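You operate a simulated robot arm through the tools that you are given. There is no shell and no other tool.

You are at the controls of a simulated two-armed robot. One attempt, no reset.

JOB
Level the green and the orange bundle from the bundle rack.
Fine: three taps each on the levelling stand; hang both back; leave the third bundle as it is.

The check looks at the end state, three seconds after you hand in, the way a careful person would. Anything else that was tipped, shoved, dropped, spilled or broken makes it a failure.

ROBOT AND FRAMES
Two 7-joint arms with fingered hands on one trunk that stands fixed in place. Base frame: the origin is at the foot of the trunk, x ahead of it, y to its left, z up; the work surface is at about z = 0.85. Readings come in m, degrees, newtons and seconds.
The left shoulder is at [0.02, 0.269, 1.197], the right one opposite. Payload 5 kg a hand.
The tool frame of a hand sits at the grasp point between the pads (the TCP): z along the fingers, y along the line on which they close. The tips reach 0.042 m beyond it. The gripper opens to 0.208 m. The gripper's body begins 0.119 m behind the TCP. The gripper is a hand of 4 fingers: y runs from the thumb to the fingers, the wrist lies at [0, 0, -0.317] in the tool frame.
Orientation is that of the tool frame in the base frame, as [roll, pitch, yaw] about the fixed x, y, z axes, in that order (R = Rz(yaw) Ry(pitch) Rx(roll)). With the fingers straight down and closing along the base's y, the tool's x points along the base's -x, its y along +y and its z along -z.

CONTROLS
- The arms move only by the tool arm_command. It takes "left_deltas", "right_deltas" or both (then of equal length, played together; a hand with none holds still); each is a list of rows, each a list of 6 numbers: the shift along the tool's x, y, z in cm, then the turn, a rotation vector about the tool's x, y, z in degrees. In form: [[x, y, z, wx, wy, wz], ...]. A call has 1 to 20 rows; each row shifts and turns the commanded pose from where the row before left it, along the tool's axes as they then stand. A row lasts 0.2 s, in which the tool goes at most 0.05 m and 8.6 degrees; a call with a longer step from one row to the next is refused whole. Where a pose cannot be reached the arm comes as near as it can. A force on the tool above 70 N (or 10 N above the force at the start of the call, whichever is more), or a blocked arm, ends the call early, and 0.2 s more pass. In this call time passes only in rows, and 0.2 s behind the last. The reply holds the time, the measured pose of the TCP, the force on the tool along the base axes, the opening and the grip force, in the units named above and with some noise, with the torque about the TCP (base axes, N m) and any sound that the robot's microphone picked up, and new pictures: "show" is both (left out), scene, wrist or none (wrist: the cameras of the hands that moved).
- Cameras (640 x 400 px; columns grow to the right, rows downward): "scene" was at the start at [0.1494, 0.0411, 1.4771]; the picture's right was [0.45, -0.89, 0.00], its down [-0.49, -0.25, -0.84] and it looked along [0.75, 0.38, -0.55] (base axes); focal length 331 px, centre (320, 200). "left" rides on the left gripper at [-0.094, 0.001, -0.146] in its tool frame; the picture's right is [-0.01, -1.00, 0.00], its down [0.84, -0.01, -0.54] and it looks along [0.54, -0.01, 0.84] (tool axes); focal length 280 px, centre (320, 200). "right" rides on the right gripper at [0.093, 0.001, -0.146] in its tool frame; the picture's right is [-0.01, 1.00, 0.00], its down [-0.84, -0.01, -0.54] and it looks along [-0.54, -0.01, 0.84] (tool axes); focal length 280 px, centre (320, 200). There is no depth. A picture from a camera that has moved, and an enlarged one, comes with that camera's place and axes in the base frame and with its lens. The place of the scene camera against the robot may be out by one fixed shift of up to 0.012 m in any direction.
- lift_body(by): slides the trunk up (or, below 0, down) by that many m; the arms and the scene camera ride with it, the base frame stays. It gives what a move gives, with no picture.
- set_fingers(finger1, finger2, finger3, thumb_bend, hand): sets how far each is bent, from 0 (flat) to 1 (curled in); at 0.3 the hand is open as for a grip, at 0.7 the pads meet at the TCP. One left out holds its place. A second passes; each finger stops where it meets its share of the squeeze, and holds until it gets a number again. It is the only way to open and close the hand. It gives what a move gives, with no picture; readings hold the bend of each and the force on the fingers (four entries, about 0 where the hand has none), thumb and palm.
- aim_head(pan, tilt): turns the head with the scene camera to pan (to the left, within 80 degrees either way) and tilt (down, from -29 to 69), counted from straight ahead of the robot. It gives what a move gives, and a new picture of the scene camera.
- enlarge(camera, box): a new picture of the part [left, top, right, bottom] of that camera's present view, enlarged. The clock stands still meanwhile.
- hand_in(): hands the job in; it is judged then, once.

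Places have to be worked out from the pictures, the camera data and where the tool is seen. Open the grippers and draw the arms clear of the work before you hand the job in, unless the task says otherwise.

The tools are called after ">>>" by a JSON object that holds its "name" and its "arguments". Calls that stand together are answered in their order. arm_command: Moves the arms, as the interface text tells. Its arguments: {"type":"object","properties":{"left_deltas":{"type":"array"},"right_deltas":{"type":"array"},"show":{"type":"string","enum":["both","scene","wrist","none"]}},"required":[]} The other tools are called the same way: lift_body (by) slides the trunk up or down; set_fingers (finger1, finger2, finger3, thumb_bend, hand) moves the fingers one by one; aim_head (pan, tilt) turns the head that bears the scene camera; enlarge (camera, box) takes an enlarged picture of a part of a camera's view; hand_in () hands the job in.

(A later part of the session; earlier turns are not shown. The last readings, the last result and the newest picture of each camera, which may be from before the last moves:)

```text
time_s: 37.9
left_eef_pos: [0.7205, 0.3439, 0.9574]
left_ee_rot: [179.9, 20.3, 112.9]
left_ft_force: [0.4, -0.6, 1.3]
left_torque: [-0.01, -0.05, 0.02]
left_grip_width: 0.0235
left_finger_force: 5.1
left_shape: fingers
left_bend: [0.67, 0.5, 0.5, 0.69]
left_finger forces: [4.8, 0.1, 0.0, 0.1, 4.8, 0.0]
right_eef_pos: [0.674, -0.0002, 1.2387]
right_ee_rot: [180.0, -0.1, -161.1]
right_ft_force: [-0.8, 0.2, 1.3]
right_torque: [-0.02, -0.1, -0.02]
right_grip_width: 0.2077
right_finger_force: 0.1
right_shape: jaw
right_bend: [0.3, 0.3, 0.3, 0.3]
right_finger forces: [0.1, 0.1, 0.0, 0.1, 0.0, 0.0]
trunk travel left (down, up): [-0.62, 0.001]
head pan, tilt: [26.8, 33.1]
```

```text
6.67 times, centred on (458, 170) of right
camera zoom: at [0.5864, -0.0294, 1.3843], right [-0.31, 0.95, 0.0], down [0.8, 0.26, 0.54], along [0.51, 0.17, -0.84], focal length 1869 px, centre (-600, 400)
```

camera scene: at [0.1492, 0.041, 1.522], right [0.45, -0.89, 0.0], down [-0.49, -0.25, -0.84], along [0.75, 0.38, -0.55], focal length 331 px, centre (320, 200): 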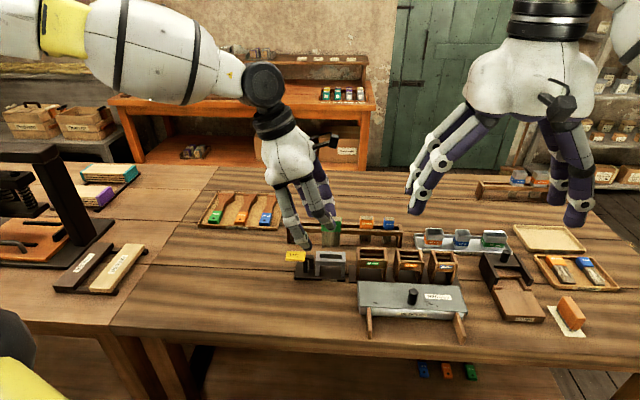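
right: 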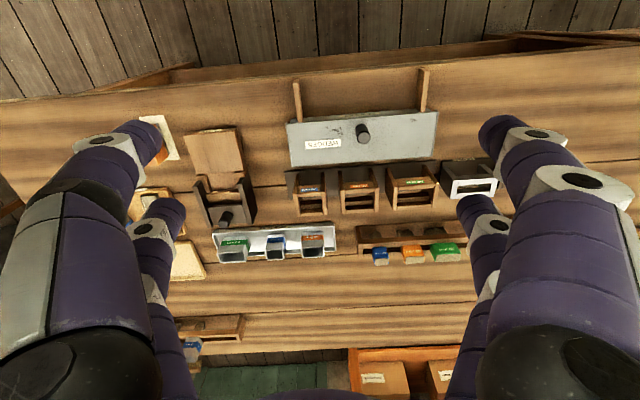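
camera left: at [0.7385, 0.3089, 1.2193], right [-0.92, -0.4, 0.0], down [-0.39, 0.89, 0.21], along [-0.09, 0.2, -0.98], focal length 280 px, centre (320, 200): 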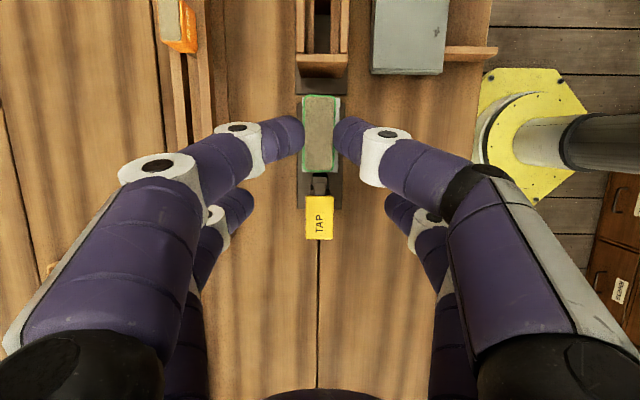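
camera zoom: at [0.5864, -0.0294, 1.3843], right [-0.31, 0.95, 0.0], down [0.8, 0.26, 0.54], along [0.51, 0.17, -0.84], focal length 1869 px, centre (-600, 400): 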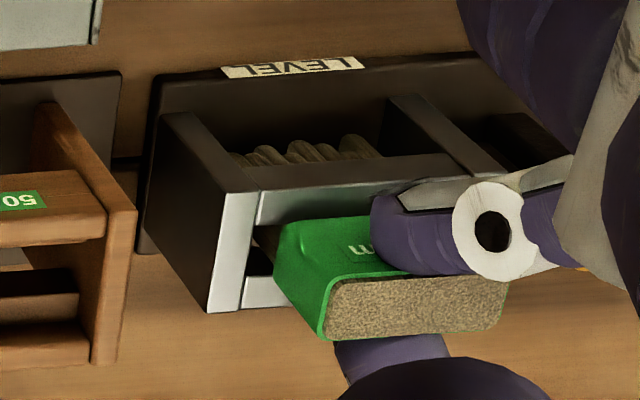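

Contact came at TCP z≈0.9645 and then the tips slid slightly down the seated cap; the bundle rests on the frame. I release by only a hair so the tips don't hit the rails, then raise.

>>> {"name": "set_fingers", "arguments": {"hand": "left", "finger1": 0.655, "thumb_bend": 0.675}}

>>> {"name": "enlarge", "arguments": {"camera": "left", "box": [200, 40, 440, 190]}}

>>> {"name": "enlarge", "arguments": {"camera": "scene", "box": [310, 220, 374, 284]}}

```text
time_s: 38.9
left_eef_pos: [0.722, 0.3432, 0.9576]
left_ee_rot: [179.9, 20.2, 112.9]
left_ft_force: [-0.1, -0.7, -0.1]
left_torque: [0.05, 0.03, -0.01]
left_grip_width: 0.0306
left_finger_force: 0.3
left_shape: fingers
left_bend: [0.65, 0.5, 0.5, 0.67]
left_finger forces: [0.4, 0.0, 0.0, 0.0, 0.3, 0.0]
right_eef_pos: [0.6744, -0.0004, 1.2385]
right_ee_rot: [-180.0, 0.0, -161.0]
right_ft_force: [-0.3, -0.5, -0.9]
right_torque: [-0.01, 0.03, -0.01]
right_grip_width: 0.208
right_finger_force: 0.0
right_shape: jaw
right_bend: [0.3, 0.3, 0.3, 0.3]
right_finger forces: [0.0, 0.0, 0.0, 0.1, 0.0, 0.0]
trunk travel left (down, up): [-0.62, 0.001]
head pan, tilt: [26.8, 33.1]
```

```text
2.67 times, centred on (320, 115) of left
camera zoom: at [0.7363, 0.3089, 1.1286], right [-0.92, -0.4, 0.0], down [-0.39, 0.89, 0.21], along [-0.09, 0.2, -0.98], focal length 748 px, centre (320, 427)
```

zoom: 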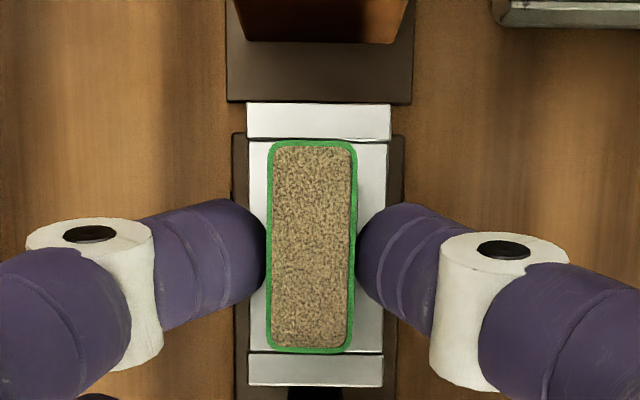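

```text
6.25 times, centred on (342, 252) of scene
camera zoom: at [0.1489, 0.0412, 1.5221], right [0.45, -0.89, 0.0], down [-0.49, -0.25, -0.84], along [0.75, 0.38, -0.55], focal length 2071 px, centre (182, -125)
```

zoom: 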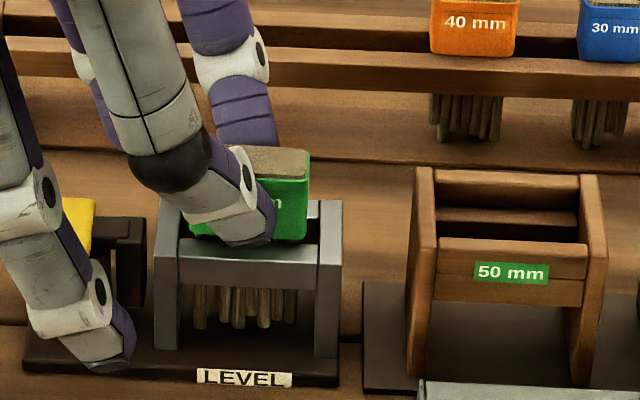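

Released, the cap sits on both rails. I open slightly more on both sides and rise clear.

>>> {"name": "set_fingers", "arguments": {"hand": "left", "finger1": 0.635, "thumb_bend": 0.655}}

>>> {"name": "arm_command", "arguments": {"left_deltas": [[-0.35, 0, -0.94, 0, 0, 0], [-0.35, 0, -0.94, 0, 0, 0], [0, 0, 0, 0, 0, 0]], "show": "none"}}

>>> {"name": "enlarge", "arguments": {"camera": "left", "box": [200, 40, 440, 190]}}

>>> {"name": "enlarge", "arguments": {"camera": "scene", "box": [290, 210, 370, 290]}}

```text
time_s: 39.9
left_eef_pos: [0.7212, 0.3448, 0.9585]
left_ee_rot: [180.0, 20.2, 112.9]
left_ft_force: [0.6, 0.2, 1.0]
left_torque: [0.02, 0.01, -0.02]
left_grip_width: 0.0391
left_finger_force: 0.2
left_shape: fingers
left_bend: [0.63, 0.5, 0.5, 0.65]
left_finger forces: [0.1, 0.0, 0.0, 0.0, 0.0, 0.0]
right_eef_pos: [0.6752, -0.0005, 1.2392]
right_ee_rot: [-180.0, 0.1, -161.0]
right_ft_force: [-0.1, -0.5, -0.1]
right_torque: [0.01, -0.03, 0.01]
right_grip_width: 0.208
right_finger_force: 0.1
right_shape: jaw
right_bend: [0.3, 0.3, 0.3, 0.3]
right_finger forces: [0.1, 0.0, 0.0, 0.1, 0.0, 0.1]
trunk travel left (down, up): [-0.62, 0.001]
head pan, tilt: [26.8, 33.1]
```

```text
time_s: 40.7
left_eef_pos: [0.7214, 0.3435, 0.9781]
left_ee_rot: [179.9, 20.2, 112.9]
left_ft_force: [-0.2, 0.4, -0.5]
left_torque: [0.01, -0.01, -0.02]
left_grip_width: 0.0394
left_finger_force: 0.1
left_shape: fingers
left_bend: [0.63, 0.5, 0.5, 0.65]
left_finger forces: [0.0, 0.1, 0.0, 0.0, 0.1, 0.0]
right_eef_pos: [0.6759, 0.0, 1.2395]
right_ee_rot: [180.0, 0.0, -161.0]
right_ft_force: [1.0, -0.2, 0.3]
right_torque: [0.01, -0.05, 0.01]
right_grip_width: 0.2078
right_finger_force: 0.0
right_shape: jaw
right_bend: [0.3, 0.3, 0.3, 0.3]
right_finger forces: [0.0, 0.1, 0.1, 0.0, 0.0, 0.0]
trunk travel left (down, up): [-0.62, 0.001]
head pan, tilt: [26.8, 33.1]
```

```text
2.67 times, centred on (320, 115) of left
camera zoom: at [0.736, 0.3087, 1.1489], right [-0.92, -0.4, 0.0], down [-0.39, 0.89, 0.21], along [-0.09, 0.2, -0.98], focal length 748 px, centre (320, 427)
```

zoom: 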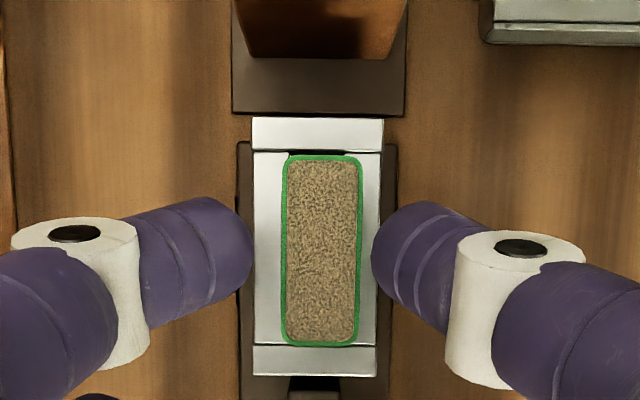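

```text
5.00 times, centred on (330, 250) of scene
camera zoom: at [0.1489, 0.0412, 1.5221], right [0.45, -0.89, 0.0], down [-0.49, -0.25, -0.84], along [0.75, 0.38, -0.55], focal length 1657 px, centre (270, -50)
```

zoom: 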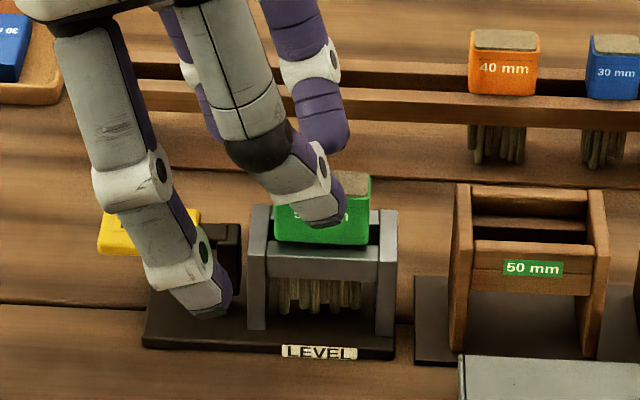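

Green stands in the frame by itself. I rise, move left along the row so the finger1/thumb tips are over the TAP pad, and close those two tips together as a poker.

>>> {"name": "arm_command", "arguments": {"left_deltas": [[-0.86, 0, -2.35, 0, 0, 0], [-0.86, 0, -2.35, 0, 0, 0], [2.85, -0.03, -1.05, 0, 0, 0], [2.85, -0.03, -1.05, 0, 0, 0], [2.85, -0.03, -1.05, 0, 0, 0], [0, 0, 0, 0, 0, 0]], "show": "none"}}

>>> {"name": "set_fingers", "arguments": {"hand": "left", "finger1": 0.7, "thumb_bend": 0.7}}

>>> {"name": "enlarge", "arguments": {"camera": "left", "box": [0, 0, 640, 400]}}

>>> {"name": "enlarge", "arguments": {"camera": "left", "box": [200, 40, 440, 190]}}

>>> {"name": "enlarge", "arguments": {"camera": "scene", "box": [270, 190, 398, 290]}}

```text
time_s: 42.1
left_eef_pos: [0.684, 0.4265, 1.0292]
left_ee_rot: [179.9, 20.2, 112.9]
left_ft_force: [0.6, -0.4, -0.6]
left_torque: [0.14, 0.05, -0.03]
left_grip_width: 0.0397
left_finger_force: 0.1
left_shape: fingers
left_bend: [0.63, 0.5, 0.5, 0.65]
left_finger forces: [0.0, 0.1, 0.0, 0.0, 0.1, 0.0]
right_eef_pos: [0.6762, -0.0018, 1.2383]
right_ee_rot: [180.0, 0.0, -161.1]
right_ft_force: [0.3, -1.9, -0.2]
right_torque: [0.15, 0.07, -0.03]
right_grip_width: 0.2079
right_finger_force: 0.1
right_shape: jaw
right_bend: [0.3, 0.3, 0.3, 0.3]
right_finger forces: [0.0, 0.1, 0.0, 0.1, 0.0, 0.0]
trunk travel left (down, up): [-0.62, 0.001]
head pan, tilt: [26.8, 33.1]
```

```text
time_s: 43.1
left_eef_pos: [0.6833, 0.4276, 1.0298]
left_ee_rot: [179.9, 20.1, 112.9]
left_ft_force: [-0.5, 0.7, -0.4]
left_torque: [0.01, -0.01, -0.05]
left_grip_width: 0.0112
left_finger_force: 0.0
left_shape: fingers
left_bend: [0.7, 0.5, 0.5, 0.7]
left_finger forces: [0.1, 0.0, 0.0, 0.0, 0.1, 0.1]
right_eef_pos: [0.6751, -0.001, 1.2387]
right_ee_rot: [-179.9, 0.0, -160.9]
right_ft_force: [0.5, 0.7, -0.2]
right_torque: [0.02, 0.0, -0.02]
right_grip_width: 0.2078
right_finger_force: 0.1
right_shape: jaw
right_bend: [0.3, 0.3, 0.3, 0.3]
right_finger forces: [0.0, 0.1, 0.0, 0.1, 0.0, 0.0]
trunk travel left (down, up): [-0.62, 0.001]
head pan, tilt: [26.8, 33.1]
```

```text
1.00 times, centred on (320, 200) of left (not enlarged: the box is as wide or as high as the picture)
camera zoom: at [0.6984, 0.3927, 1.1989], right [-0.92, -0.4, 0.0], down [-0.39, 0.89, 0.21], along [-0.09, 0.2, -0.98], focal length 280 px, centre (320, 200)
```

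zoom: 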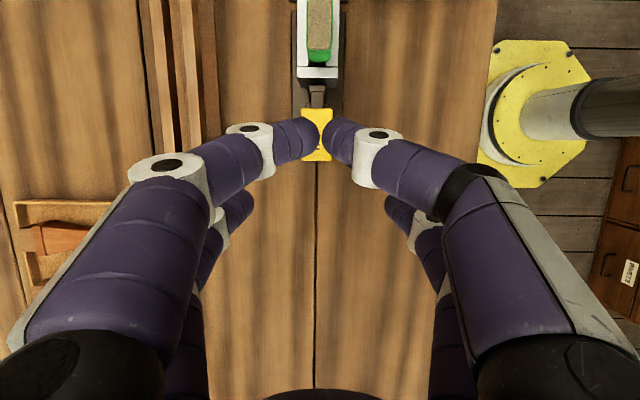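

```text
2.67 times, centred on (320, 115) of left
camera zoom: at [0.6984, 0.3927, 1.1989], right [-0.92, -0.4, 0.0], down [-0.39, 0.89, 0.21], along [-0.09, 0.2, -0.98], focal length 748 px, centre (320, 427)
```

zoom: 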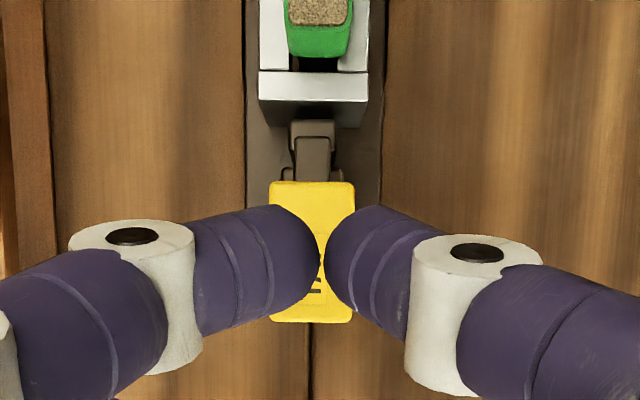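

```text
4.00 times, centred on (334, 240) of scene
camera zoom: at [0.1487, 0.0412, 1.5222], right [0.45, -0.89, 0.0], down [-0.49, -0.25, -0.84], along [0.75, 0.38, -0.55], focal length 1325 px, centre (264, 40)
```

zoom: 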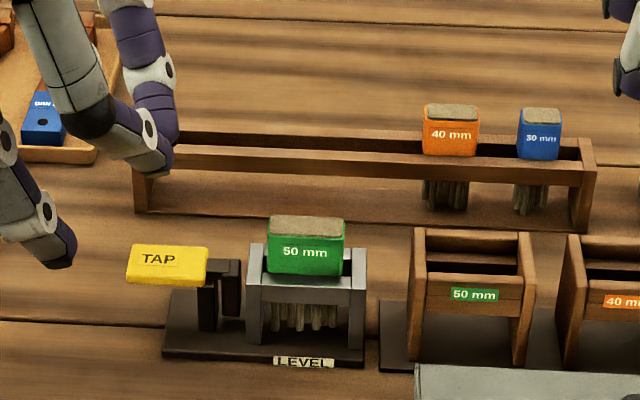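

Green hangs well in the frame. The poker tips are over the pad, which lies 3 mm farther; I correct and descend to just above the pad.

>>> {"name": "arm_command", "arguments": {"left_deltas": [[0.75, 0.3, 2.03, 0, 0, 0], [0.75, 0, 2.03, 0, 0, 0], [0.75, 0, 2.03, 0, 0, 0], [0, 0, 0, 0, 0, 0]], "show": "none"}}

>>> {"name": "enlarge", "arguments": {"camera": "left", "box": [200, 40, 440, 190]}}

>>> {"name": "enlarge", "arguments": {"camera": "scene", "box": [270, 190, 366, 290]}}

```text
time_s: 44.1
left_eef_pos: [0.6875, 0.4285, 0.9638]
left_ee_rot: [179.8, 20.2, 113.0]
left_ft_force: [-0.9, -0.3, 0.5]
left_torque: [0.0, -0.03, 0.03]
left_grip_width: 0.0109
left_finger_force: 0.0
left_shape: fingers
left_bend: [0.7, 0.5, 0.5, 0.7]
left_finger forces: [0.0, 0.1, 0.0, 0.0, 0.0, 0.0]
right_eef_pos: [0.6745, 0.0003, 1.2394]
right_ee_rot: [-180.0, 0.0, -161.0]
right_ft_force: [-0.8, -0.7, 0.2]
right_torque: [-0.01, -0.1, -0.01]
right_grip_width: 0.2079
right_finger_force: 0.0
right_shape: jaw
right_bend: [0.3, 0.3, 0.3, 0.3]
right_finger forces: [0.1, 0.0, 0.0, 0.1, 0.0, 0.0]
trunk travel left (down, up): [-0.62, 0.001]
head pan, tilt: [26.8, 33.1]
```

```text
2.67 times, centred on (320, 115) of left
camera zoom: at [0.702, 0.394, 1.1345], right [-0.92, -0.4, 0.0], down [-0.39, 0.89, 0.21], along [-0.09, 0.2, -0.98], focal length 748 px, centre (320, 427)
```

zoom: 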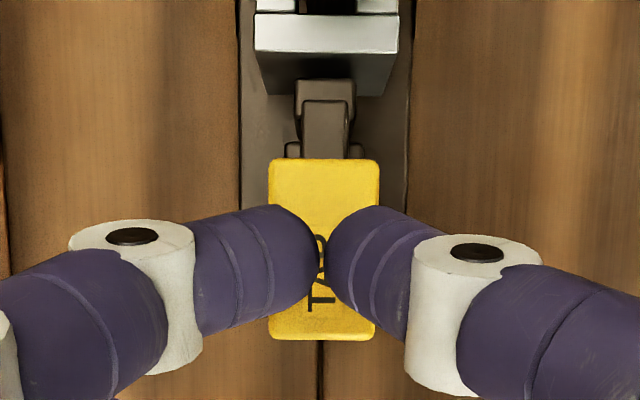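

```text
4.00 times, centred on (318, 240) of scene
camera zoom: at [0.1482, 0.0408, 1.5223], right [0.45, -0.89, 0.0], down [-0.49, -0.25, -0.84], along [0.75, 0.38, -0.55], focal length 1325 px, centre (328, 40)
```

zoom: 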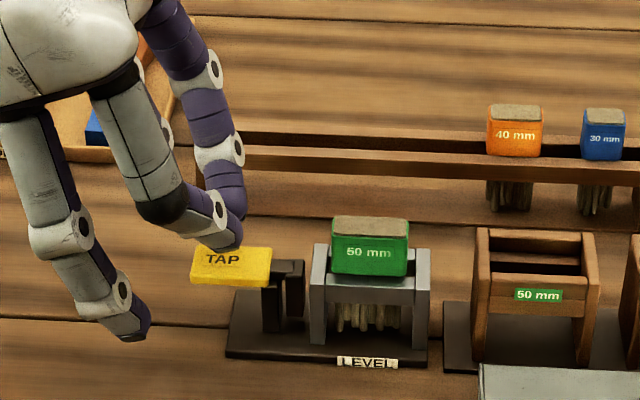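

Tips are centred over the pad. I go down in 5 mm steps to find contact and learn the lever's stroke.

>>> {"name": "arm_command", "arguments": {"left_deltas": [[0.17, 0, 0.47, 0, 0, 0], [0.17, 0, 0.47, 0, 0, 0], [0, 0, 0, 0, 0, 0]], "show": "none"}}

>>> {"name": "enlarge", "arguments": {"camera": "scene", "box": [270, 190, 366, 290]}}

```text
time_s: 44.9
left_eef_pos: [0.6868, 0.4288, 0.9553]
left_ee_rot: [179.7, 20.2, 112.9]
left_ft_force: [-0.7, -0.8, 0.6]
left_torque: [0.06, -0.01, -0.01]
left_grip_width: 0.011
left_finger_force: 0.0
left_shape: fingers
left_bend: [0.7, 0.5, 0.5, 0.7]
left_finger forces: [0.1, 0.0, 0.1, 0.0, 0.1, 0.0]
right_eef_pos: [0.6742, -0.0007, 1.2392]
right_ee_rot: [-180.0, 0.1, -161.0]
right_ft_force: [0.4, -0.5, 0.2]
right_torque: [0.03, -0.01, 0.04]
right_grip_width: 0.208
right_finger_force: 0.0
right_shape: jaw
right_bend: [0.3, 0.3, 0.3, 0.3]
right_finger forces: [0.0, 0.1, 0.0, 0.0, 0.0, 0.1]
trunk travel left (down, up): [-0.62, 0.001]
head pan, tilt: [26.8, 33.1]
```

```text
4.00 times, centred on (318, 240) of scene
camera zoom: at [0.1486, 0.041, 1.5222], right [0.45, -0.89, 0.0], down [-0.49, -0.25, -0.84], along [0.75, 0.38, -0.55], focal length 1325 px, centre (328, 40)
```

zoom: 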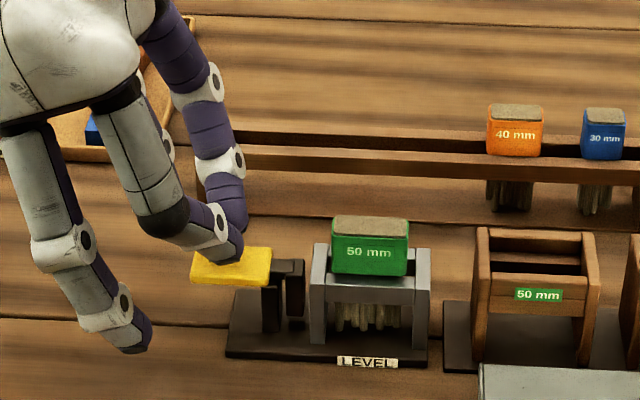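

No contact yet at 0.9553; 3 mm steps now.

>>> {"name": "arm_command", "arguments": {"left_deltas": [[0.1, 0, 0.28, 0, 0, 0], [0, 0, 0, 0, 0, 0]], "show": "none"}}

>>> {"name": "arm_command", "arguments": {"left_deltas": [[0.1, 0, 0.28, 0, 0, 0], [0, 0, 0, 0, 0, 0]], "show": "none"}}

>>> {"name": "enlarge", "arguments": {"camera": "scene", "box": [270, 190, 366, 290]}}

```text
time_s: 45.5
left_eef_pos: [0.6875, 0.4289, 0.9511]
left_ee_rot: [179.7, 20.2, 112.9]
left_ft_force: [0.7, 0.5, -0.1]
left_torque: [0.02, 0.02, 0.02]
left_grip_width: 0.0109
left_finger_force: 0.1
left_shape: fingers
left_bend: [0.7, 0.5, 0.5, 0.7]
left_finger forces: [0.0, 0.0, 0.0, 0.1, 0.0, 0.1]
right_eef_pos: [0.6739, -0.0006, 1.2386]
right_ee_rot: [180.0, -0.1, -160.9]
right_ft_force: [0.1, -0.2, 0.0]
right_torque: [0.01, -0.02, 0.01]
right_grip_width: 0.2081
right_finger_force: 0.1
right_shape: jaw
right_bend: [0.3, 0.3, 0.3, 0.3]
right_finger forces: [0.0, 0.1, 0.1, 0.0, 0.0, 0.0]
trunk travel left (down, up): [-0.62, 0.001]
head pan, tilt: [26.8, 33.1]
```

```text
time_s: 46.1
left_eef_pos: [0.6881, 0.4288, 0.9475]
left_ee_rot: [179.8, 20.1, 112.9]
left_ft_force: [0.2, 0.7, -0.6]
left_torque: [0.02, -0.03, 0.04]
left_grip_width: 0.0109
left_finger_force: 0.1
left_shape: fingers
left_bend: [0.7, 0.5, 0.5, 0.7]
left_finger forces: [0.0, 0.0, 0.0, 0.1, 0.0, 0.0]
right_eef_pos: [0.6747, -0.0002, 1.2392]
right_ee_rot: [-180.0, -0.1, -161.1]
right_ft_force: [-0.8, -0.2, -0.7]
right_torque: [0.06, 0.0, -0.01]
right_grip_width: 0.2078
right_finger_force: 0.2
right_shape: jaw
right_bend: [0.3, 0.3, 0.3, 0.3]
right_finger forces: [0.1, 0.0, 0.0, 0.0, 0.0, 0.1]
trunk travel left (down, up): [-0.62, 0.001]
head pan, tilt: [26.8, 33.1]
```

```text
4.00 times, centred on (318, 240) of scene
camera zoom: at [0.1487, 0.0411, 1.5222], right [0.45, -0.89, 0.0], down [-0.49, -0.25, -0.84], along [0.75, 0.38, -0.55], focal length 1325 px, centre (328, 40)
```

zoom: 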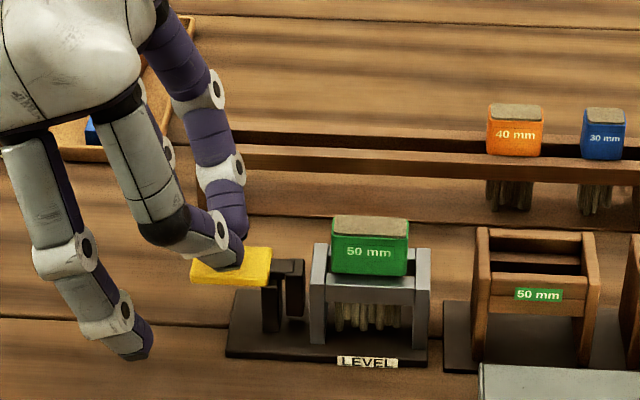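

Still no contact at 0.9475, though the tips look almost on the pad. Continuing in 3 mm steps.

>>> {"name": "arm_command", "arguments": {"left_deltas": [[0.1, 0, 0.28, 0, 0, 0], [0, 0, 0, 0, 0, 0]], "show": "none"}}

>>> {"name": "arm_command", "arguments": {"left_deltas": [[0.1, 0, 0.28, 0, 0, 0], [0, 0, 0, 0, 0, 0]], "show": "none"}}

>>> {"name": "enlarge", "arguments": {"camera": "scene", "box": [270, 190, 366, 290]}}

```text
time_s: 46.7
left_eef_pos: [0.6886, 0.4294, 0.9443]
left_ee_rot: [179.9, 20.3, 112.8]
left_ft_force: [0.5, -1.1, 0.8]
left_torque: [-0.01, 0.0, -0.01]
left_grip_width: 0.0113
left_finger_force: 0.1
left_shape: fingers
left_bend: [0.7, 0.5, 0.5, 0.7]
left_finger forces: [0.0, 0.0, 0.0, 0.0, 0.0, 0.1]
right_eef_pos: [0.6753, 0.0004, 1.2399]
right_ee_rot: [179.9, 0.1, -160.9]
right_ft_force: [-0.3, 0.7, -0.1]
right_torque: [0.01, 0.03, -0.02]
right_grip_width: 0.2078
right_finger_force: 0.1
right_shape: jaw
right_bend: [0.3, 0.3, 0.3, 0.3]
right_finger forces: [0.0, 0.0, 0.0, 0.0, 0.0, 0.1]
trunk travel left (down, up): [-0.62, 0.001]
head pan, tilt: [26.8, 33.1]
```

```text
time_s: 47.3
left_eef_pos: [0.6882, 0.4282, 0.9415]
left_ee_rot: [179.8, 20.2, 112.8]
left_ft_force: [-0.4, 1.7, 0.6]
left_torque: [0.0, 0.01, 0.02]
left_grip_width: 0.011
left_finger_force: 0.4
left_shape: fingers
left_bend: [0.7, 0.5, 0.5, 0.7]
left_finger forces: [0.4, 0.1, 0.0, 0.1, 0.7, 0.0]
right_eef_pos: [0.6743, -0.0001, 1.2395]
right_ee_rot: [179.9, 0.0, -161.0]
right_ft_force: [-0.7, 1.2, 0.3]
right_torque: [0.0, -0.04, -0.01]
right_grip_width: 0.2078
right_finger_force: 0.0
right_shape: jaw
right_bend: [0.3, 0.3, 0.3, 0.3]
right_finger forces: [0.1, 0.1, 0.0, 0.0, 0.0, 0.0]
trunk travel left (down, up): [-0.62, 0.001]
head pan, tilt: [26.8, 33.1]
```

```text
4.00 times, centred on (318, 240) of scene
camera zoom: at [0.1487, 0.0411, 1.5222], right [0.45, -0.89, 0.0], down [-0.49, -0.25, -0.84], along [0.75, 0.38, -0.55], focal length 1325 px, centre (328, 40)
```

zoom: 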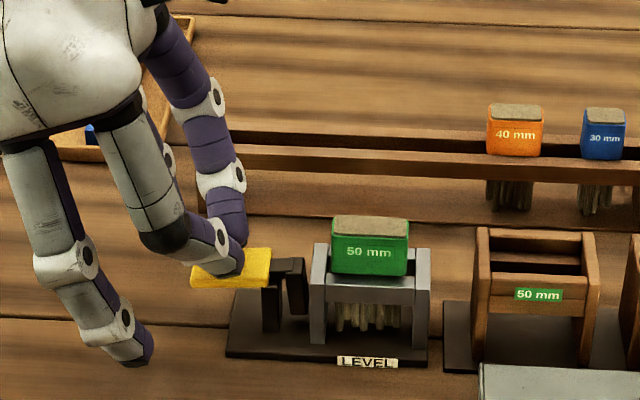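

Contact: fingers feel ~0.5 N and the hammer arm starts to swing. I press further in small steps and listen.

>>> {"name": "arm_command", "arguments": {"left_deltas": [[0.1, 0, 0.28, 0, 0, 0], [0, 0, 0, 0, 0, 0]], "show": "none"}}

>>> {"name": "enlarge", "arguments": {"camera": "scene", "box": [290, 220, 354, 284]}}

>>> {"name": "arm_command", "arguments": {"left_deltas": [[0.1, 0, 0.28, 0, 0, 0], [0, 0, 0, 0, 0, 0]], "show": "none"}}

>>> {"name": "enlarge", "arguments": {"camera": "scene", "box": [290, 220, 354, 284]}}

```text
time_s: 47.9
left_eef_pos: [0.687, 0.429, 0.9389]
left_ee_rot: [179.9, 20.1, 113.0]
left_ft_force: [0.0, 0.9, 1.7]
left_torque: [0.02, 0.02, 0.01]
left_grip_width: 0.0106
left_finger_force: 0.8
left_shape: fingers
left_bend: [0.7, 0.5, 0.5, 0.7]
left_finger forces: [0.4, 0.1, 0.1, 0.0, 1.1, 0.0]
right_eef_pos: [0.6754, 0.0005, 1.2395]
right_ee_rot: [-180.0, 0.0, -161.1]
right_ft_force: [1.1, -0.2, -0.7]
right_torque: [0.0, 0.0, -0.03]
right_grip_width: 0.2079
right_finger_force: 0.0
right_shape: jaw
right_bend: [0.3, 0.3, 0.3, 0.3]
right_finger forces: [0.1, 0.0, 0.1, 0.0, 0.0, 0.0]
trunk travel left (down, up): [-0.62, 0.001]
head pan, tilt: [26.8, 33.1]
heard: click
```

```text
6.25 times, centred on (322, 252) of scene
camera zoom: at [0.1486, 0.0411, 1.5222], right [0.45, -0.89, 0.0], down [-0.49, -0.25, -0.84], along [0.75, 0.38, -0.55], focal length 2071 px, centre (308, -125)
```

zoom: 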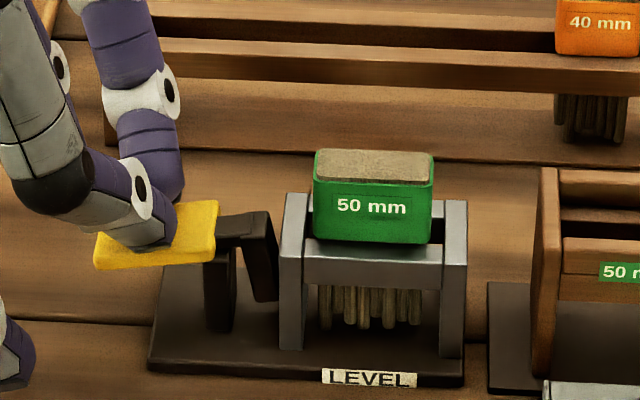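

```text
time_s: 48.5
left_eef_pos: [0.6882, 0.4288, 0.9352]
left_ee_rot: [179.9, 20.2, 112.9]
left_ft_force: [-0.1, 0.7, 0.9]
left_torque: [-0.02, 0.0, 0.01]
left_grip_width: 0.0105
left_finger_force: 1.1
left_shape: fingers
left_bend: [0.7, 0.5, 0.5, 0.7]
left_finger forces: [0.8, 0.0, 0.0, 0.0, 1.2, 0.0]
right_eef_pos: [0.6754, -0.0003, 1.2389]
right_ee_rot: [-180.0, 0.0, -161.1]
right_ft_force: [-0.3, -0.4, -0.3]
right_torque: [-0.02, 0.02, -0.02]
right_grip_width: 0.208
right_finger_force: 0.0
right_shape: jaw
right_bend: [0.3, 0.3, 0.3, 0.3]
right_finger forces: [0.1, 0.0, 0.0, 0.0, 0.0, 0.0]
trunk travel left (down, up): [-0.62, 0.001]
head pan, tilt: [26.8, 33.1]
```

```text
6.25 times, centred on (322, 252) of scene
camera zoom: at [0.1487, 0.0411, 1.5222], right [0.45, -0.89, 0.0], down [-0.49, -0.25, -0.84], along [0.75, 0.38, -0.55], focal length 2071 px, centre (308, -125)
```

zoom: 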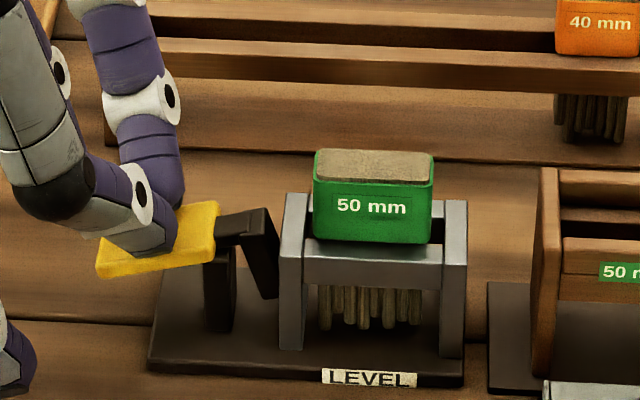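

I heard one "click" at TCP z≈0.939: tap one. I raise fully off the pad so it springs back, and look at the bristles.

>>> {"name": "arm_command", "arguments": {"left_deltas": [[-0.35, 0, -0.94, 0, 0, 0], [-0.35, 0, -0.94, 0, 0, 0], [0, 0, 0, 0, 0, 0]], "show": "none"}}

>>> {"name": "enlarge", "arguments": {"camera": "scene", "box": [290, 220, 354, 284]}}

```text
time_s: 49.3
left_eef_pos: [0.6877, 0.4283, 0.9566]
left_ee_rot: [179.9, 20.2, 112.8]
left_ft_force: [-0.1, 0.3, -0.2]
left_torque: [-0.01, 0.01, -0.01]
left_grip_width: 0.0105
left_finger_force: 0.1
left_shape: fingers
left_bend: [0.7, 0.5, 0.5, 0.7]
left_finger forces: [0.0, 0.1, 0.0, 0.0, 0.0, 0.1]
right_eef_pos: [0.6757, -0.0008, 1.2393]
right_ee_rot: [180.0, 0.0, -160.9]
right_ft_force: [0.0, -0.4, -0.1]
right_torque: [0.01, -0.02, -0.01]
right_grip_width: 0.2081
right_finger_force: 0.1
right_shape: jaw
right_bend: [0.3, 0.3, 0.3, 0.3]
right_finger forces: [0.0, 0.1, 0.0, 0.0, 0.0, 0.0]
trunk travel left (down, up): [-0.62, 0.001]
head pan, tilt: [26.8, 33.1]
```

```text
6.25 times, centred on (322, 252) of scene
camera zoom: at [0.1488, 0.0411, 1.5221], right [0.45, -0.89, 0.0], down [-0.49, -0.25, -0.84], along [0.75, 0.38, -0.55], focal length 2071 px, centre (308, -125)
```

zoom: 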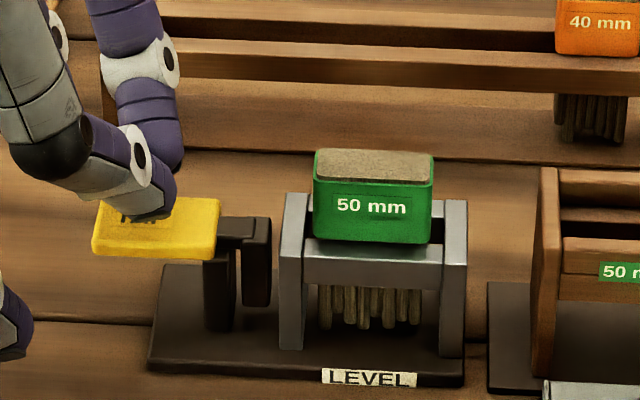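

The lever sprang back. Second tap: press 2 cm down, then check the sound.

>>> {"name": "arm_command", "arguments": {"left_deltas": [[0.35, 0, 0.94, 0, 0, 0], [0.35, 0, 0.94, 0, 0, 0], [0, 0, 0, 0, 0, 0]], "show": "none"}}

>>> {"name": "arm_command", "arguments": {"left_deltas": [[-0.35, 0, -0.94, 0, 0, 0], [-0.35, 0, -0.94, 0, 0, 0], [0, 0, 0, 0, 0, 0]], "show": "none"}}

>>> {"name": "enlarge", "arguments": {"camera": "scene", "box": [290, 220, 354, 284]}}

```text
time_s: 50.1
left_eef_pos: [0.6879, 0.4288, 0.9359]
left_ee_rot: [180.0, 20.2, 112.9]
left_ft_force: [-2.0, 1.4, 1.4]
left_torque: [-0.04, 0.02, -0.05]
left_grip_width: 0.0102
left_finger_force: 1.0
left_shape: fingers
left_bend: [0.7, 0.5, 0.5, 0.7]
left_finger forces: [0.4, 0.1, 0.0, 0.0, 1.6, 0.0]
right_eef_pos: [0.6754, 0.0003, 1.2393]
right_ee_rot: [-180.0, 0.0, -161.0]
right_ft_force: [1.1, -0.3, 1.0]
right_torque: [0.01, 0.0, -0.01]
right_grip_width: 0.2076
right_finger_force: 0.1
right_shape: jaw
right_bend: [0.3, 0.3, 0.3, 0.3]
right_finger forces: [0.0, 0.0, 0.0, 0.0, 0.0, 0.0]
trunk travel left (down, up): [-0.62, 0.001]
head pan, tilt: [26.8, 33.1]
heard: click
```

```text
time_s: 50.9
left_eef_pos: [0.6885, 0.428, 0.9552]
left_ee_rot: [180.0, 20.3, 112.9]
left_ft_force: [-0.4, 0.0, -0.4]
left_torque: [-0.02, -0.02, -0.01]
left_grip_width: 0.0107
left_finger_force: 0.0
left_shape: fingers
left_bend: [0.7, 0.5, 0.5, 0.7]
left_finger forces: [0.1, 0.0, 0.0, 0.0, 0.0, 0.1]
right_eef_pos: [0.6752, 0.0003, 1.2383]
right_ee_rot: [180.0, 0.0, -161.1]
right_ft_force: [0.7, -0.3, -0.1]
right_torque: [0.01, 0.01, 0.0]
right_grip_width: 0.2078
right_finger_force: 0.1
right_shape: jaw
right_bend: [0.3, 0.3, 0.3, 0.3]
right_finger forces: [0.1, 0.1, 0.0, 0.0, 0.1, 0.0]
trunk travel left (down, up): [-0.62, 0.001]
head pan, tilt: [26.8, 33.1]
```

```text
6.25 times, centred on (322, 252) of scene
camera zoom: at [0.1488, 0.0411, 1.5221], right [0.45, -0.89, 0.0], down [-0.49, -0.25, -0.84], along [0.75, 0.38, -0.55], focal length 2071 px, centre (308, -125)
```

zoom: 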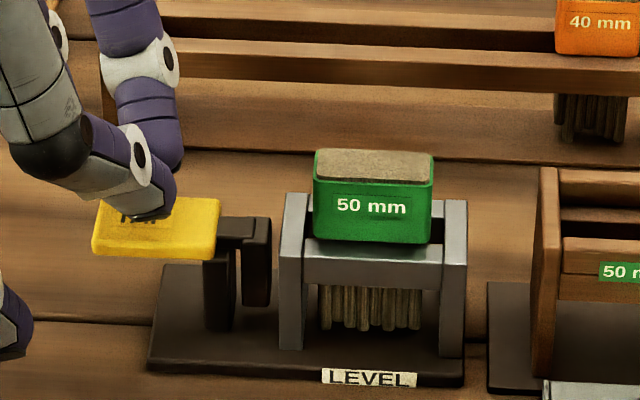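

Second click, and the bristle ends are visibly more even. Third tap now.

>>> {"name": "arm_command", "arguments": {"left_deltas": [[0.35, 0, 0.94, 0, 0, 0], [0.35, 0, 0.94, 0, 0, 0], [0, 0, 0, 0, 0, 0]], "show": "none"}}

>>> {"name": "arm_command", "arguments": {"left_deltas": [[-0.35, 0, -0.94, 0, 0, 0], [-0.35, 0, -0.94, 0, 0, 0], [0, 0, 0, 0, 0, 0]], "show": "none"}}

>>> {"name": "enlarge", "arguments": {"camera": "scene", "box": [310, 230, 358, 278]}}

```text
time_s: 51.7
left_eef_pos: [0.6875, 0.4289, 0.9356]
left_ee_rot: [179.9, 20.2, 113.0]
left_ft_force: [-0.6, 0.9, 2.3]
left_torque: [-0.04, 0.04, -0.02]
left_grip_width: 0.0101
left_finger_force: 0.8
left_shape: fingers
left_bend: [0.7, 0.5, 0.5, 0.7]
left_finger forces: [0.7, 0.1, 0.0, 0.0, 1.8, 0.0]
right_eef_pos: [0.6745, -0.0008, 1.2397]
right_ee_rot: [180.0, 0.1, -161.0]
right_ft_force: [-0.6, -0.1, 0.1]
right_torque: [0.02, 0.0, 0.0]
right_grip_width: 0.2077
right_finger_force: 0.1
right_shape: jaw
right_bend: [0.3, 0.3, 0.3, 0.3]
right_finger forces: [0.0, 0.0, 0.0, 0.1, 0.0, 0.0]
trunk travel left (down, up): [-0.62, 0.001]
head pan, tilt: [26.8, 33.1]
heard: click
```

```text
time_s: 52.5
left_eef_pos: [0.6875, 0.4293, 0.956]
left_ee_rot: [179.8, 20.2, 112.9]
left_ft_force: [-0.2, -0.4, -0.4]
left_torque: [0.02, -0.03, 0.0]
left_grip_width: 0.0108
left_finger_force: 0.1
left_shape: fingers
left_bend: [0.7, 0.5, 0.5, 0.7]
left_finger forces: [0.1, 0.1, 0.1, 0.0, 0.1, 0.0]
right_eef_pos: [0.6752, -0.0007, 1.2384]
right_ee_rot: [180.0, 0.0, -160.9]
right_ft_force: [1.1, -0.2, 0.3]
right_torque: [0.01, 0.0, -0.03]
right_grip_width: 0.2077
right_finger_force: 0.1
right_shape: jaw
right_bend: [0.3, 0.3, 0.3, 0.3]
right_finger forces: [0.1, 0.0, 0.1, 0.0, 0.1, 0.0]
trunk travel left (down, up): [-0.62, 0.001]
head pan, tilt: [26.8, 33.1]
```

```text
8.33 times, centred on (334, 254) of scene
camera zoom: at [0.1488, 0.0411, 1.5221], right [0.45, -0.89, 0.0], down [-0.49, -0.25, -0.84], along [0.75, 0.38, -0.55], focal length 2761 px, centre (203, -250)
```

zoom: 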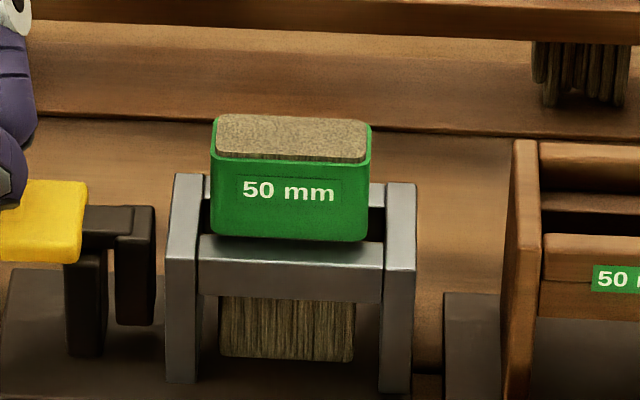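

Three clicks, and green's bristles are now perfectly level. I rise, open the pinch, and go back above green.

>>> {"name": "arm_command", "arguments": {"left_deltas": [[-0.86, 0, -2.35, 0, 0, 0], [-0.86, 0, -2.35, 0, 0, 0], [-0.86, 0, -2.35, 0, 0, 0], [0, 0, 0, 0, 0, 0]], "show": "none"}}

>>> {"name": "set_fingers", "arguments": {"hand": "left", "finger1": 0.61, "thumb_bend": 0.61}}

>>> {"name": "arm_command", "arguments": {"left_deltas": [[-2.884, -0.07, 1.06, 0, 0, 0], [-2.884, -0.07, 1.06, 0, 0, 0], [-2.884, -0.07, 1.06, 0, 0, 0], [0, 0, 0, 0, 0, 0]], "show": "wrist"}}

>>> {"name": "enlarge", "arguments": {"camera": "left", "box": [200, 40, 440, 190]}}

```text
time_s: 53.5
left_eef_pos: [0.6884, 0.4297, 1.03]
left_ee_rot: [179.9, 20.1, 113.1]
left_ft_force: [0.1, -0.3, 0.6]
left_torque: [-0.08, 0.0, -0.01]
left_grip_width: 0.0104
left_finger_force: 0.0
left_shape: fingers
left_bend: [0.7, 0.5, 0.5, 0.7]
left_finger forces: [0.0, 0.0, 0.0, 0.0, 0.0, 0.0]
right_eef_pos: [0.6747, 0.0005, 1.2385]
right_ee_rot: [179.9, 0.0, -161.0]
right_ft_force: [0.2, 0.3, -0.6]
right_torque: [-0.04, 0.1, -0.01]
right_grip_width: 0.2077
right_finger_force: 0.0
right_shape: jaw
right_bend: [0.3, 0.3, 0.3, 0.3]
right_finger forces: [0.1, 0.0, 0.0, 0.0, 0.0, 0.0]
trunk travel left (down, up): [-0.62, 0.001]
head pan, tilt: [26.8, 33.1]
```

```text
time_s: 54.5
left_eef_pos: [0.6883, 0.4284, 1.0319]
left_ee_rot: [179.9, 20.3, 112.9]
left_ft_force: [-0.9, 0.2, -0.1]
left_torque: [-0.01, 0.02, 0.02]
left_grip_width: 0.0545
left_finger_force: 0.1
left_shape: fingers
left_bend: [0.61, 0.5, 0.5, 0.61]
left_finger forces: [0.1, 0.1, 0.1, 0.1, 0.1, 0.0]
right_eef_pos: [0.6739, -0.0015, 1.2389]
right_ee_rot: [-180.0, 0.0, -161.0]
right_ft_force: [-0.4, -0.8, -0.2]
right_torque: [0.01, -0.03, -0.03]
right_grip_width: 0.208
right_finger_force: 0.1
right_shape: jaw
right_bend: [0.3, 0.3, 0.3, 0.3]
right_finger forces: [0.1, 0.0, 0.0, 0.0, 0.1, 0.0]
trunk travel left (down, up): [-0.62, 0.001]
head pan, tilt: [26.8, 33.1]
```

```text
time_s: 55.5
left_eef_pos: [0.72, 0.3424, 1.0294]
left_ee_rot: [179.9, 20.3, 113.0]
left_ft_force: [-0.7, 1.2, -0.2]
left_torque: [-0.09, -0.03, -0.01]
left_grip_width: 0.0548
left_finger_force: 0.1
left_shape: fingers
left_bend: [0.61, 0.5, 0.5, 0.61]
left_finger forces: [0.1, 0.0, 0.1, 0.1, 0.0, 0.1]
right_eef_pos: [0.6743, 0.0017, 1.2388]
right_ee_rot: [-180.0, -0.1, -160.9]
right_ft_force: [-1.0, 0.0, 0.5]
right_torque: [-0.14, -0.06, -0.02]
right_grip_width: 0.2077
right_finger_force: 0.0
right_shape: jaw
right_bend: [0.3, 0.3, 0.3, 0.3]
right_finger forces: [0.1, 0.0, 0.1, 0.0, 0.0, 0.0]
trunk travel left (down, up): [-0.62, 0.001]
head pan, tilt: [26.8, 33.1]
camera left: at [0.7351, 0.3085, 1.2006], right [-0.91, -0.4, 0.0], down [-0.39, 0.89, 0.21], along [-0.09, 0.19, -0.98], focal length 280 px, centre (320, 200)
```

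left: 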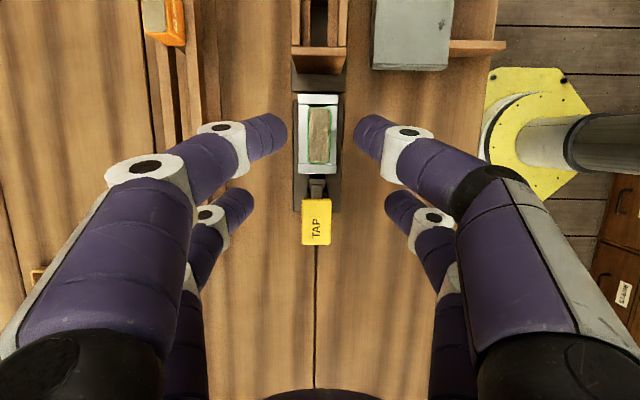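

```text
2.67 times, centred on (320, 115) of left
camera zoom: at [0.7351, 0.3085, 1.2006], right [-0.91, -0.4, 0.0], down [-0.39, 0.89, 0.21], along [-0.09, 0.19, -0.98], focal length 748 px, centre (320, 427)
```

zoom: 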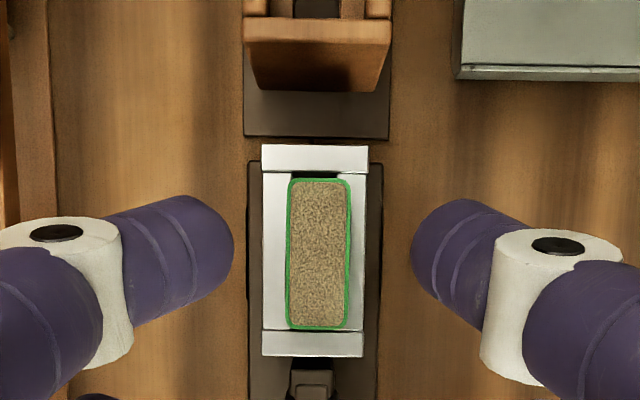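

Green is between the tips, offset about 1 mm. I correct and descend to TCP z≈0.9645 (same grip height relative to the cap as before), then pinch.

>>> {"name": "arm_command", "arguments": {"left_deltas": [[0.75, 0.1, 2.03, 0, 0, 0], [0.75, 0, 2.03, 0, 0, 0], [0.75, 0, 2.03, 0, 0, 0], [0, 0, 0, 0, 0, 0]], "show": "none"}}

>>> {"name": "enlarge", "arguments": {"camera": "left", "box": [200, 40, 440, 190]}}

>>> {"name": "enlarge", "arguments": {"camera": "scene", "box": [310, 220, 374, 284]}}

```text
time_s: 56.5
left_eef_pos: [0.7224, 0.343, 0.968]
left_ee_rot: [179.8, 20.3, 112.8]
left_ft_force: [0.1, 0.1, 0.5]
left_torque: [0.02, 0.01, 0.01]
left_grip_width: 0.0546
left_finger_force: 0.0
left_shape: fingers
left_bend: [0.61, 0.5, 0.5, 0.61]
left_finger forces: [0.0, 0.1, 0.1, 0.1, 0.1, 0.1]
right_eef_pos: [0.6738, -0.0016, 1.2396]
right_ee_rot: [180.0, 0.0, -161.0]
right_ft_force: [-0.5, 0.7, -0.2]
right_torque: [0.08, -0.05, 0.0]
right_grip_width: 0.2079
right_finger_force: 0.0
right_shape: jaw
right_bend: [0.3, 0.3, 0.3, 0.3]
right_finger forces: [0.0, 0.0, 0.0, 0.0, 0.1, 0.0]
trunk travel left (down, up): [-0.62, 0.001]
head pan, tilt: [26.8, 33.1]
```

```text
2.67 times, centred on (320, 115) of left
camera zoom: at [0.7366, 0.3076, 1.137], right [-0.92, -0.4, 0.0], down [-0.39, 0.89, 0.21], along [-0.09, 0.2, -0.98], focal length 748 px, centre (320, 427)
```

zoom: 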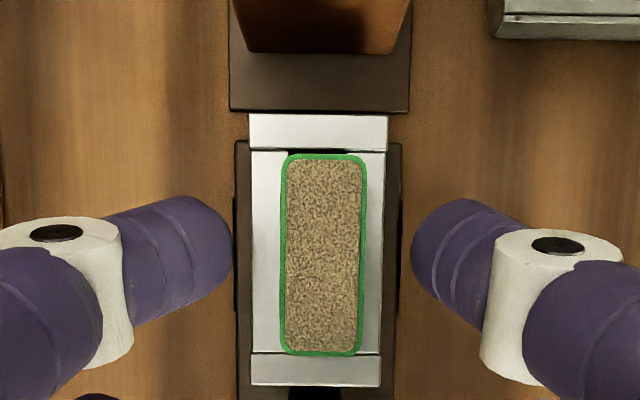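

```text
6.25 times, centred on (342, 252) of scene
camera zoom: at [0.1482, 0.0407, 1.5223], right [0.45, -0.89, 0.0], down [-0.49, -0.25, -0.84], along [0.75, 0.38, -0.55], focal length 2071 px, centre (182, -125)
```

zoom: 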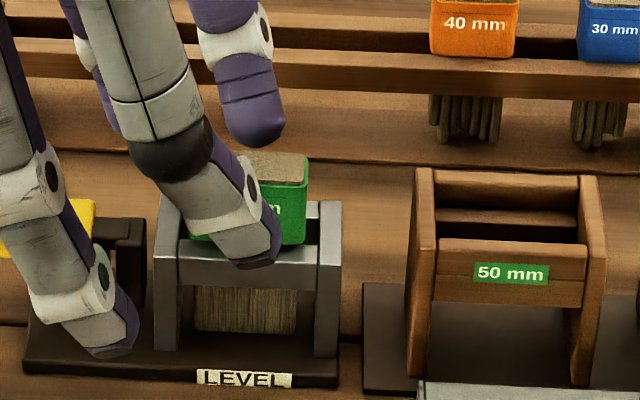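

Aligned. I close on the cap here at TCP z≈0.968.

>>> {"name": "set_fingers", "arguments": {"hand": "left", "finger1": 0.7, "thumb_bend": 0.7}}

>>> {"name": "enlarge", "arguments": {"camera": "left", "box": [200, 40, 440, 190]}}

>>> {"name": "enlarge", "arguments": {"camera": "scene", "box": [310, 220, 374, 284]}}

```text
time_s: 57.5
left_eef_pos: [0.7226, 0.3431, 0.9661]
left_ee_rot: [179.8, 20.2, 112.9]
left_ft_force: [-0.1, -0.2, -0.7]
left_torque: [-0.03, -0.01, -0.04]
left_grip_width: 0.0266
left_finger_force: 6.5
left_shape: fingers
left_bend: [0.66, 0.5, 0.5, 0.68]
left_finger forces: [6.7, 0.0, 0.0, 0.0, 6.8, 0.0]
right_eef_pos: [0.6744, 0.0003, 1.2386]
right_ee_rot: [179.9, -0.1, -160.9]
right_ft_force: [0.0, 0.3, -0.6]
right_torque: [-0.02, -0.02, 0.01]
right_grip_width: 0.2081
right_finger_force: 0.1
right_shape: jaw
right_bend: [0.3, 0.3, 0.3, 0.3]
right_finger forces: [0.0, 0.1, 0.0, 0.1, 0.1, 0.1]
trunk travel left (down, up): [-0.62, 0.001]
head pan, tilt: [26.8, 33.1]
```

```text
2.67 times, centred on (320, 115) of left
camera zoom: at [0.7372, 0.3081, 1.1364], right [-0.92, -0.4, 0.0], down [-0.39, 0.89, 0.21], along [-0.09, 0.2, -0.98], focal length 748 px, centre (320, 427)
```

zoom: 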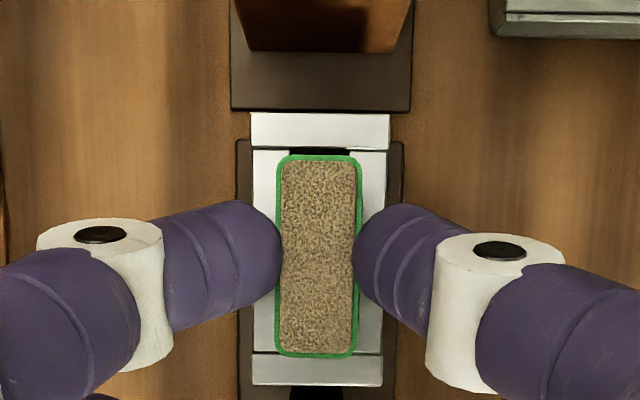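

```text
6.25 times, centred on (342, 252) of scene
camera zoom: at [0.149, 0.0412, 1.5221], right [0.45, -0.89, 0.0], down [-0.49, -0.25, -0.84], along [0.75, 0.38, -0.55], focal length 2071 px, centre (182, -125)
```

zoom: 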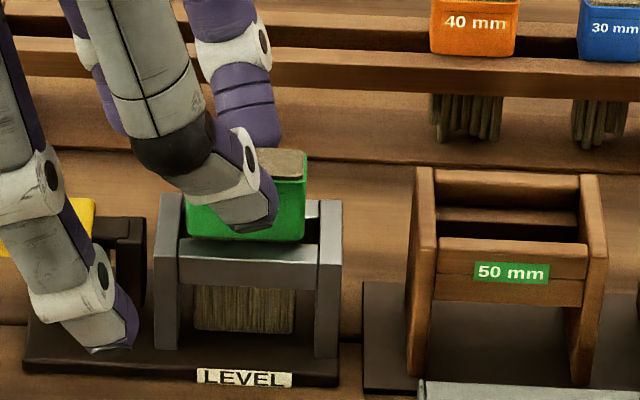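

Firm grip again (≈6.7 N each). I lift green straight out of the stand and check it.

>>> {"name": "arm_command", "arguments": {"left_deltas": [[-0.52, 0, -1.41, 0, 0, 0], [-0.52, 0, -1.41, 0, 0, 0], [-0.52, 0, -1.41, 0, 0, 0], [-0.52, 0, -1.41, 0, 0, 0], [-0.69, 0, -1.88, 0, 0, 0], [0, 0, 0, 0, 0, 0]], "show": "none"}}

>>> {"name": "enlarge", "arguments": {"camera": "scene", "box": [280, 190, 376, 286]}}

```text
time_s: 58.9
left_eef_pos: [0.7228, 0.3432, 1.0457]
left_ee_rot: [179.9, 20.2, 113.0]
left_ft_force: [0.5, 0.4, -0.6]
left_torque: [0.02, 0.04, -0.01]
left_grip_width: 0.0266
left_finger_force: 6.4
left_shape: fingers
left_bend: [0.66, 0.5, 0.5, 0.68]
left_finger forces: [6.5, 0.0, 0.1, 0.0, 6.6, 0.0]
right_eef_pos: [0.6745, 0.0006, 1.2393]
right_ee_rot: [180.0, 0.0, -161.0]
right_ft_force: [-0.7, -0.2, -0.9]
right_torque: [-0.01, 0.06, -0.01]
right_grip_width: 0.208
right_finger_force: 0.0
right_shape: jaw
right_bend: [0.3, 0.3, 0.3, 0.3]
right_finger forces: [0.1, 0.1, 0.0, 0.0, 0.0, 0.0]
trunk travel left (down, up): [-0.62, 0.001]
head pan, tilt: [26.8, 33.1]
```

```text
4.17 times, centred on (328, 238) of scene
camera zoom: at [0.1494, 0.0414, 1.522], right [0.45, -0.89, 0.0], down [-0.49, -0.25, -0.84], along [0.75, 0.38, -0.55], focal length 1381 px, centre (287, 42)
```

zoom: 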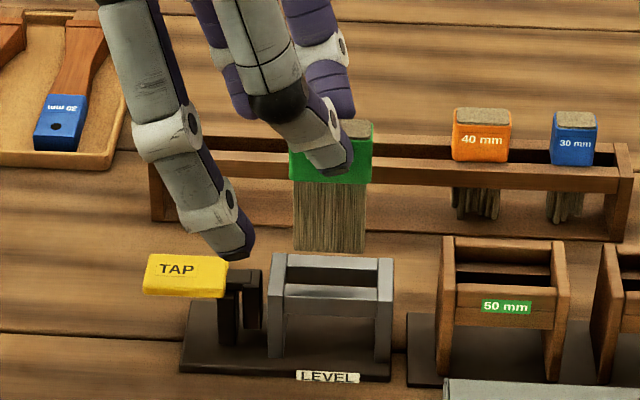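

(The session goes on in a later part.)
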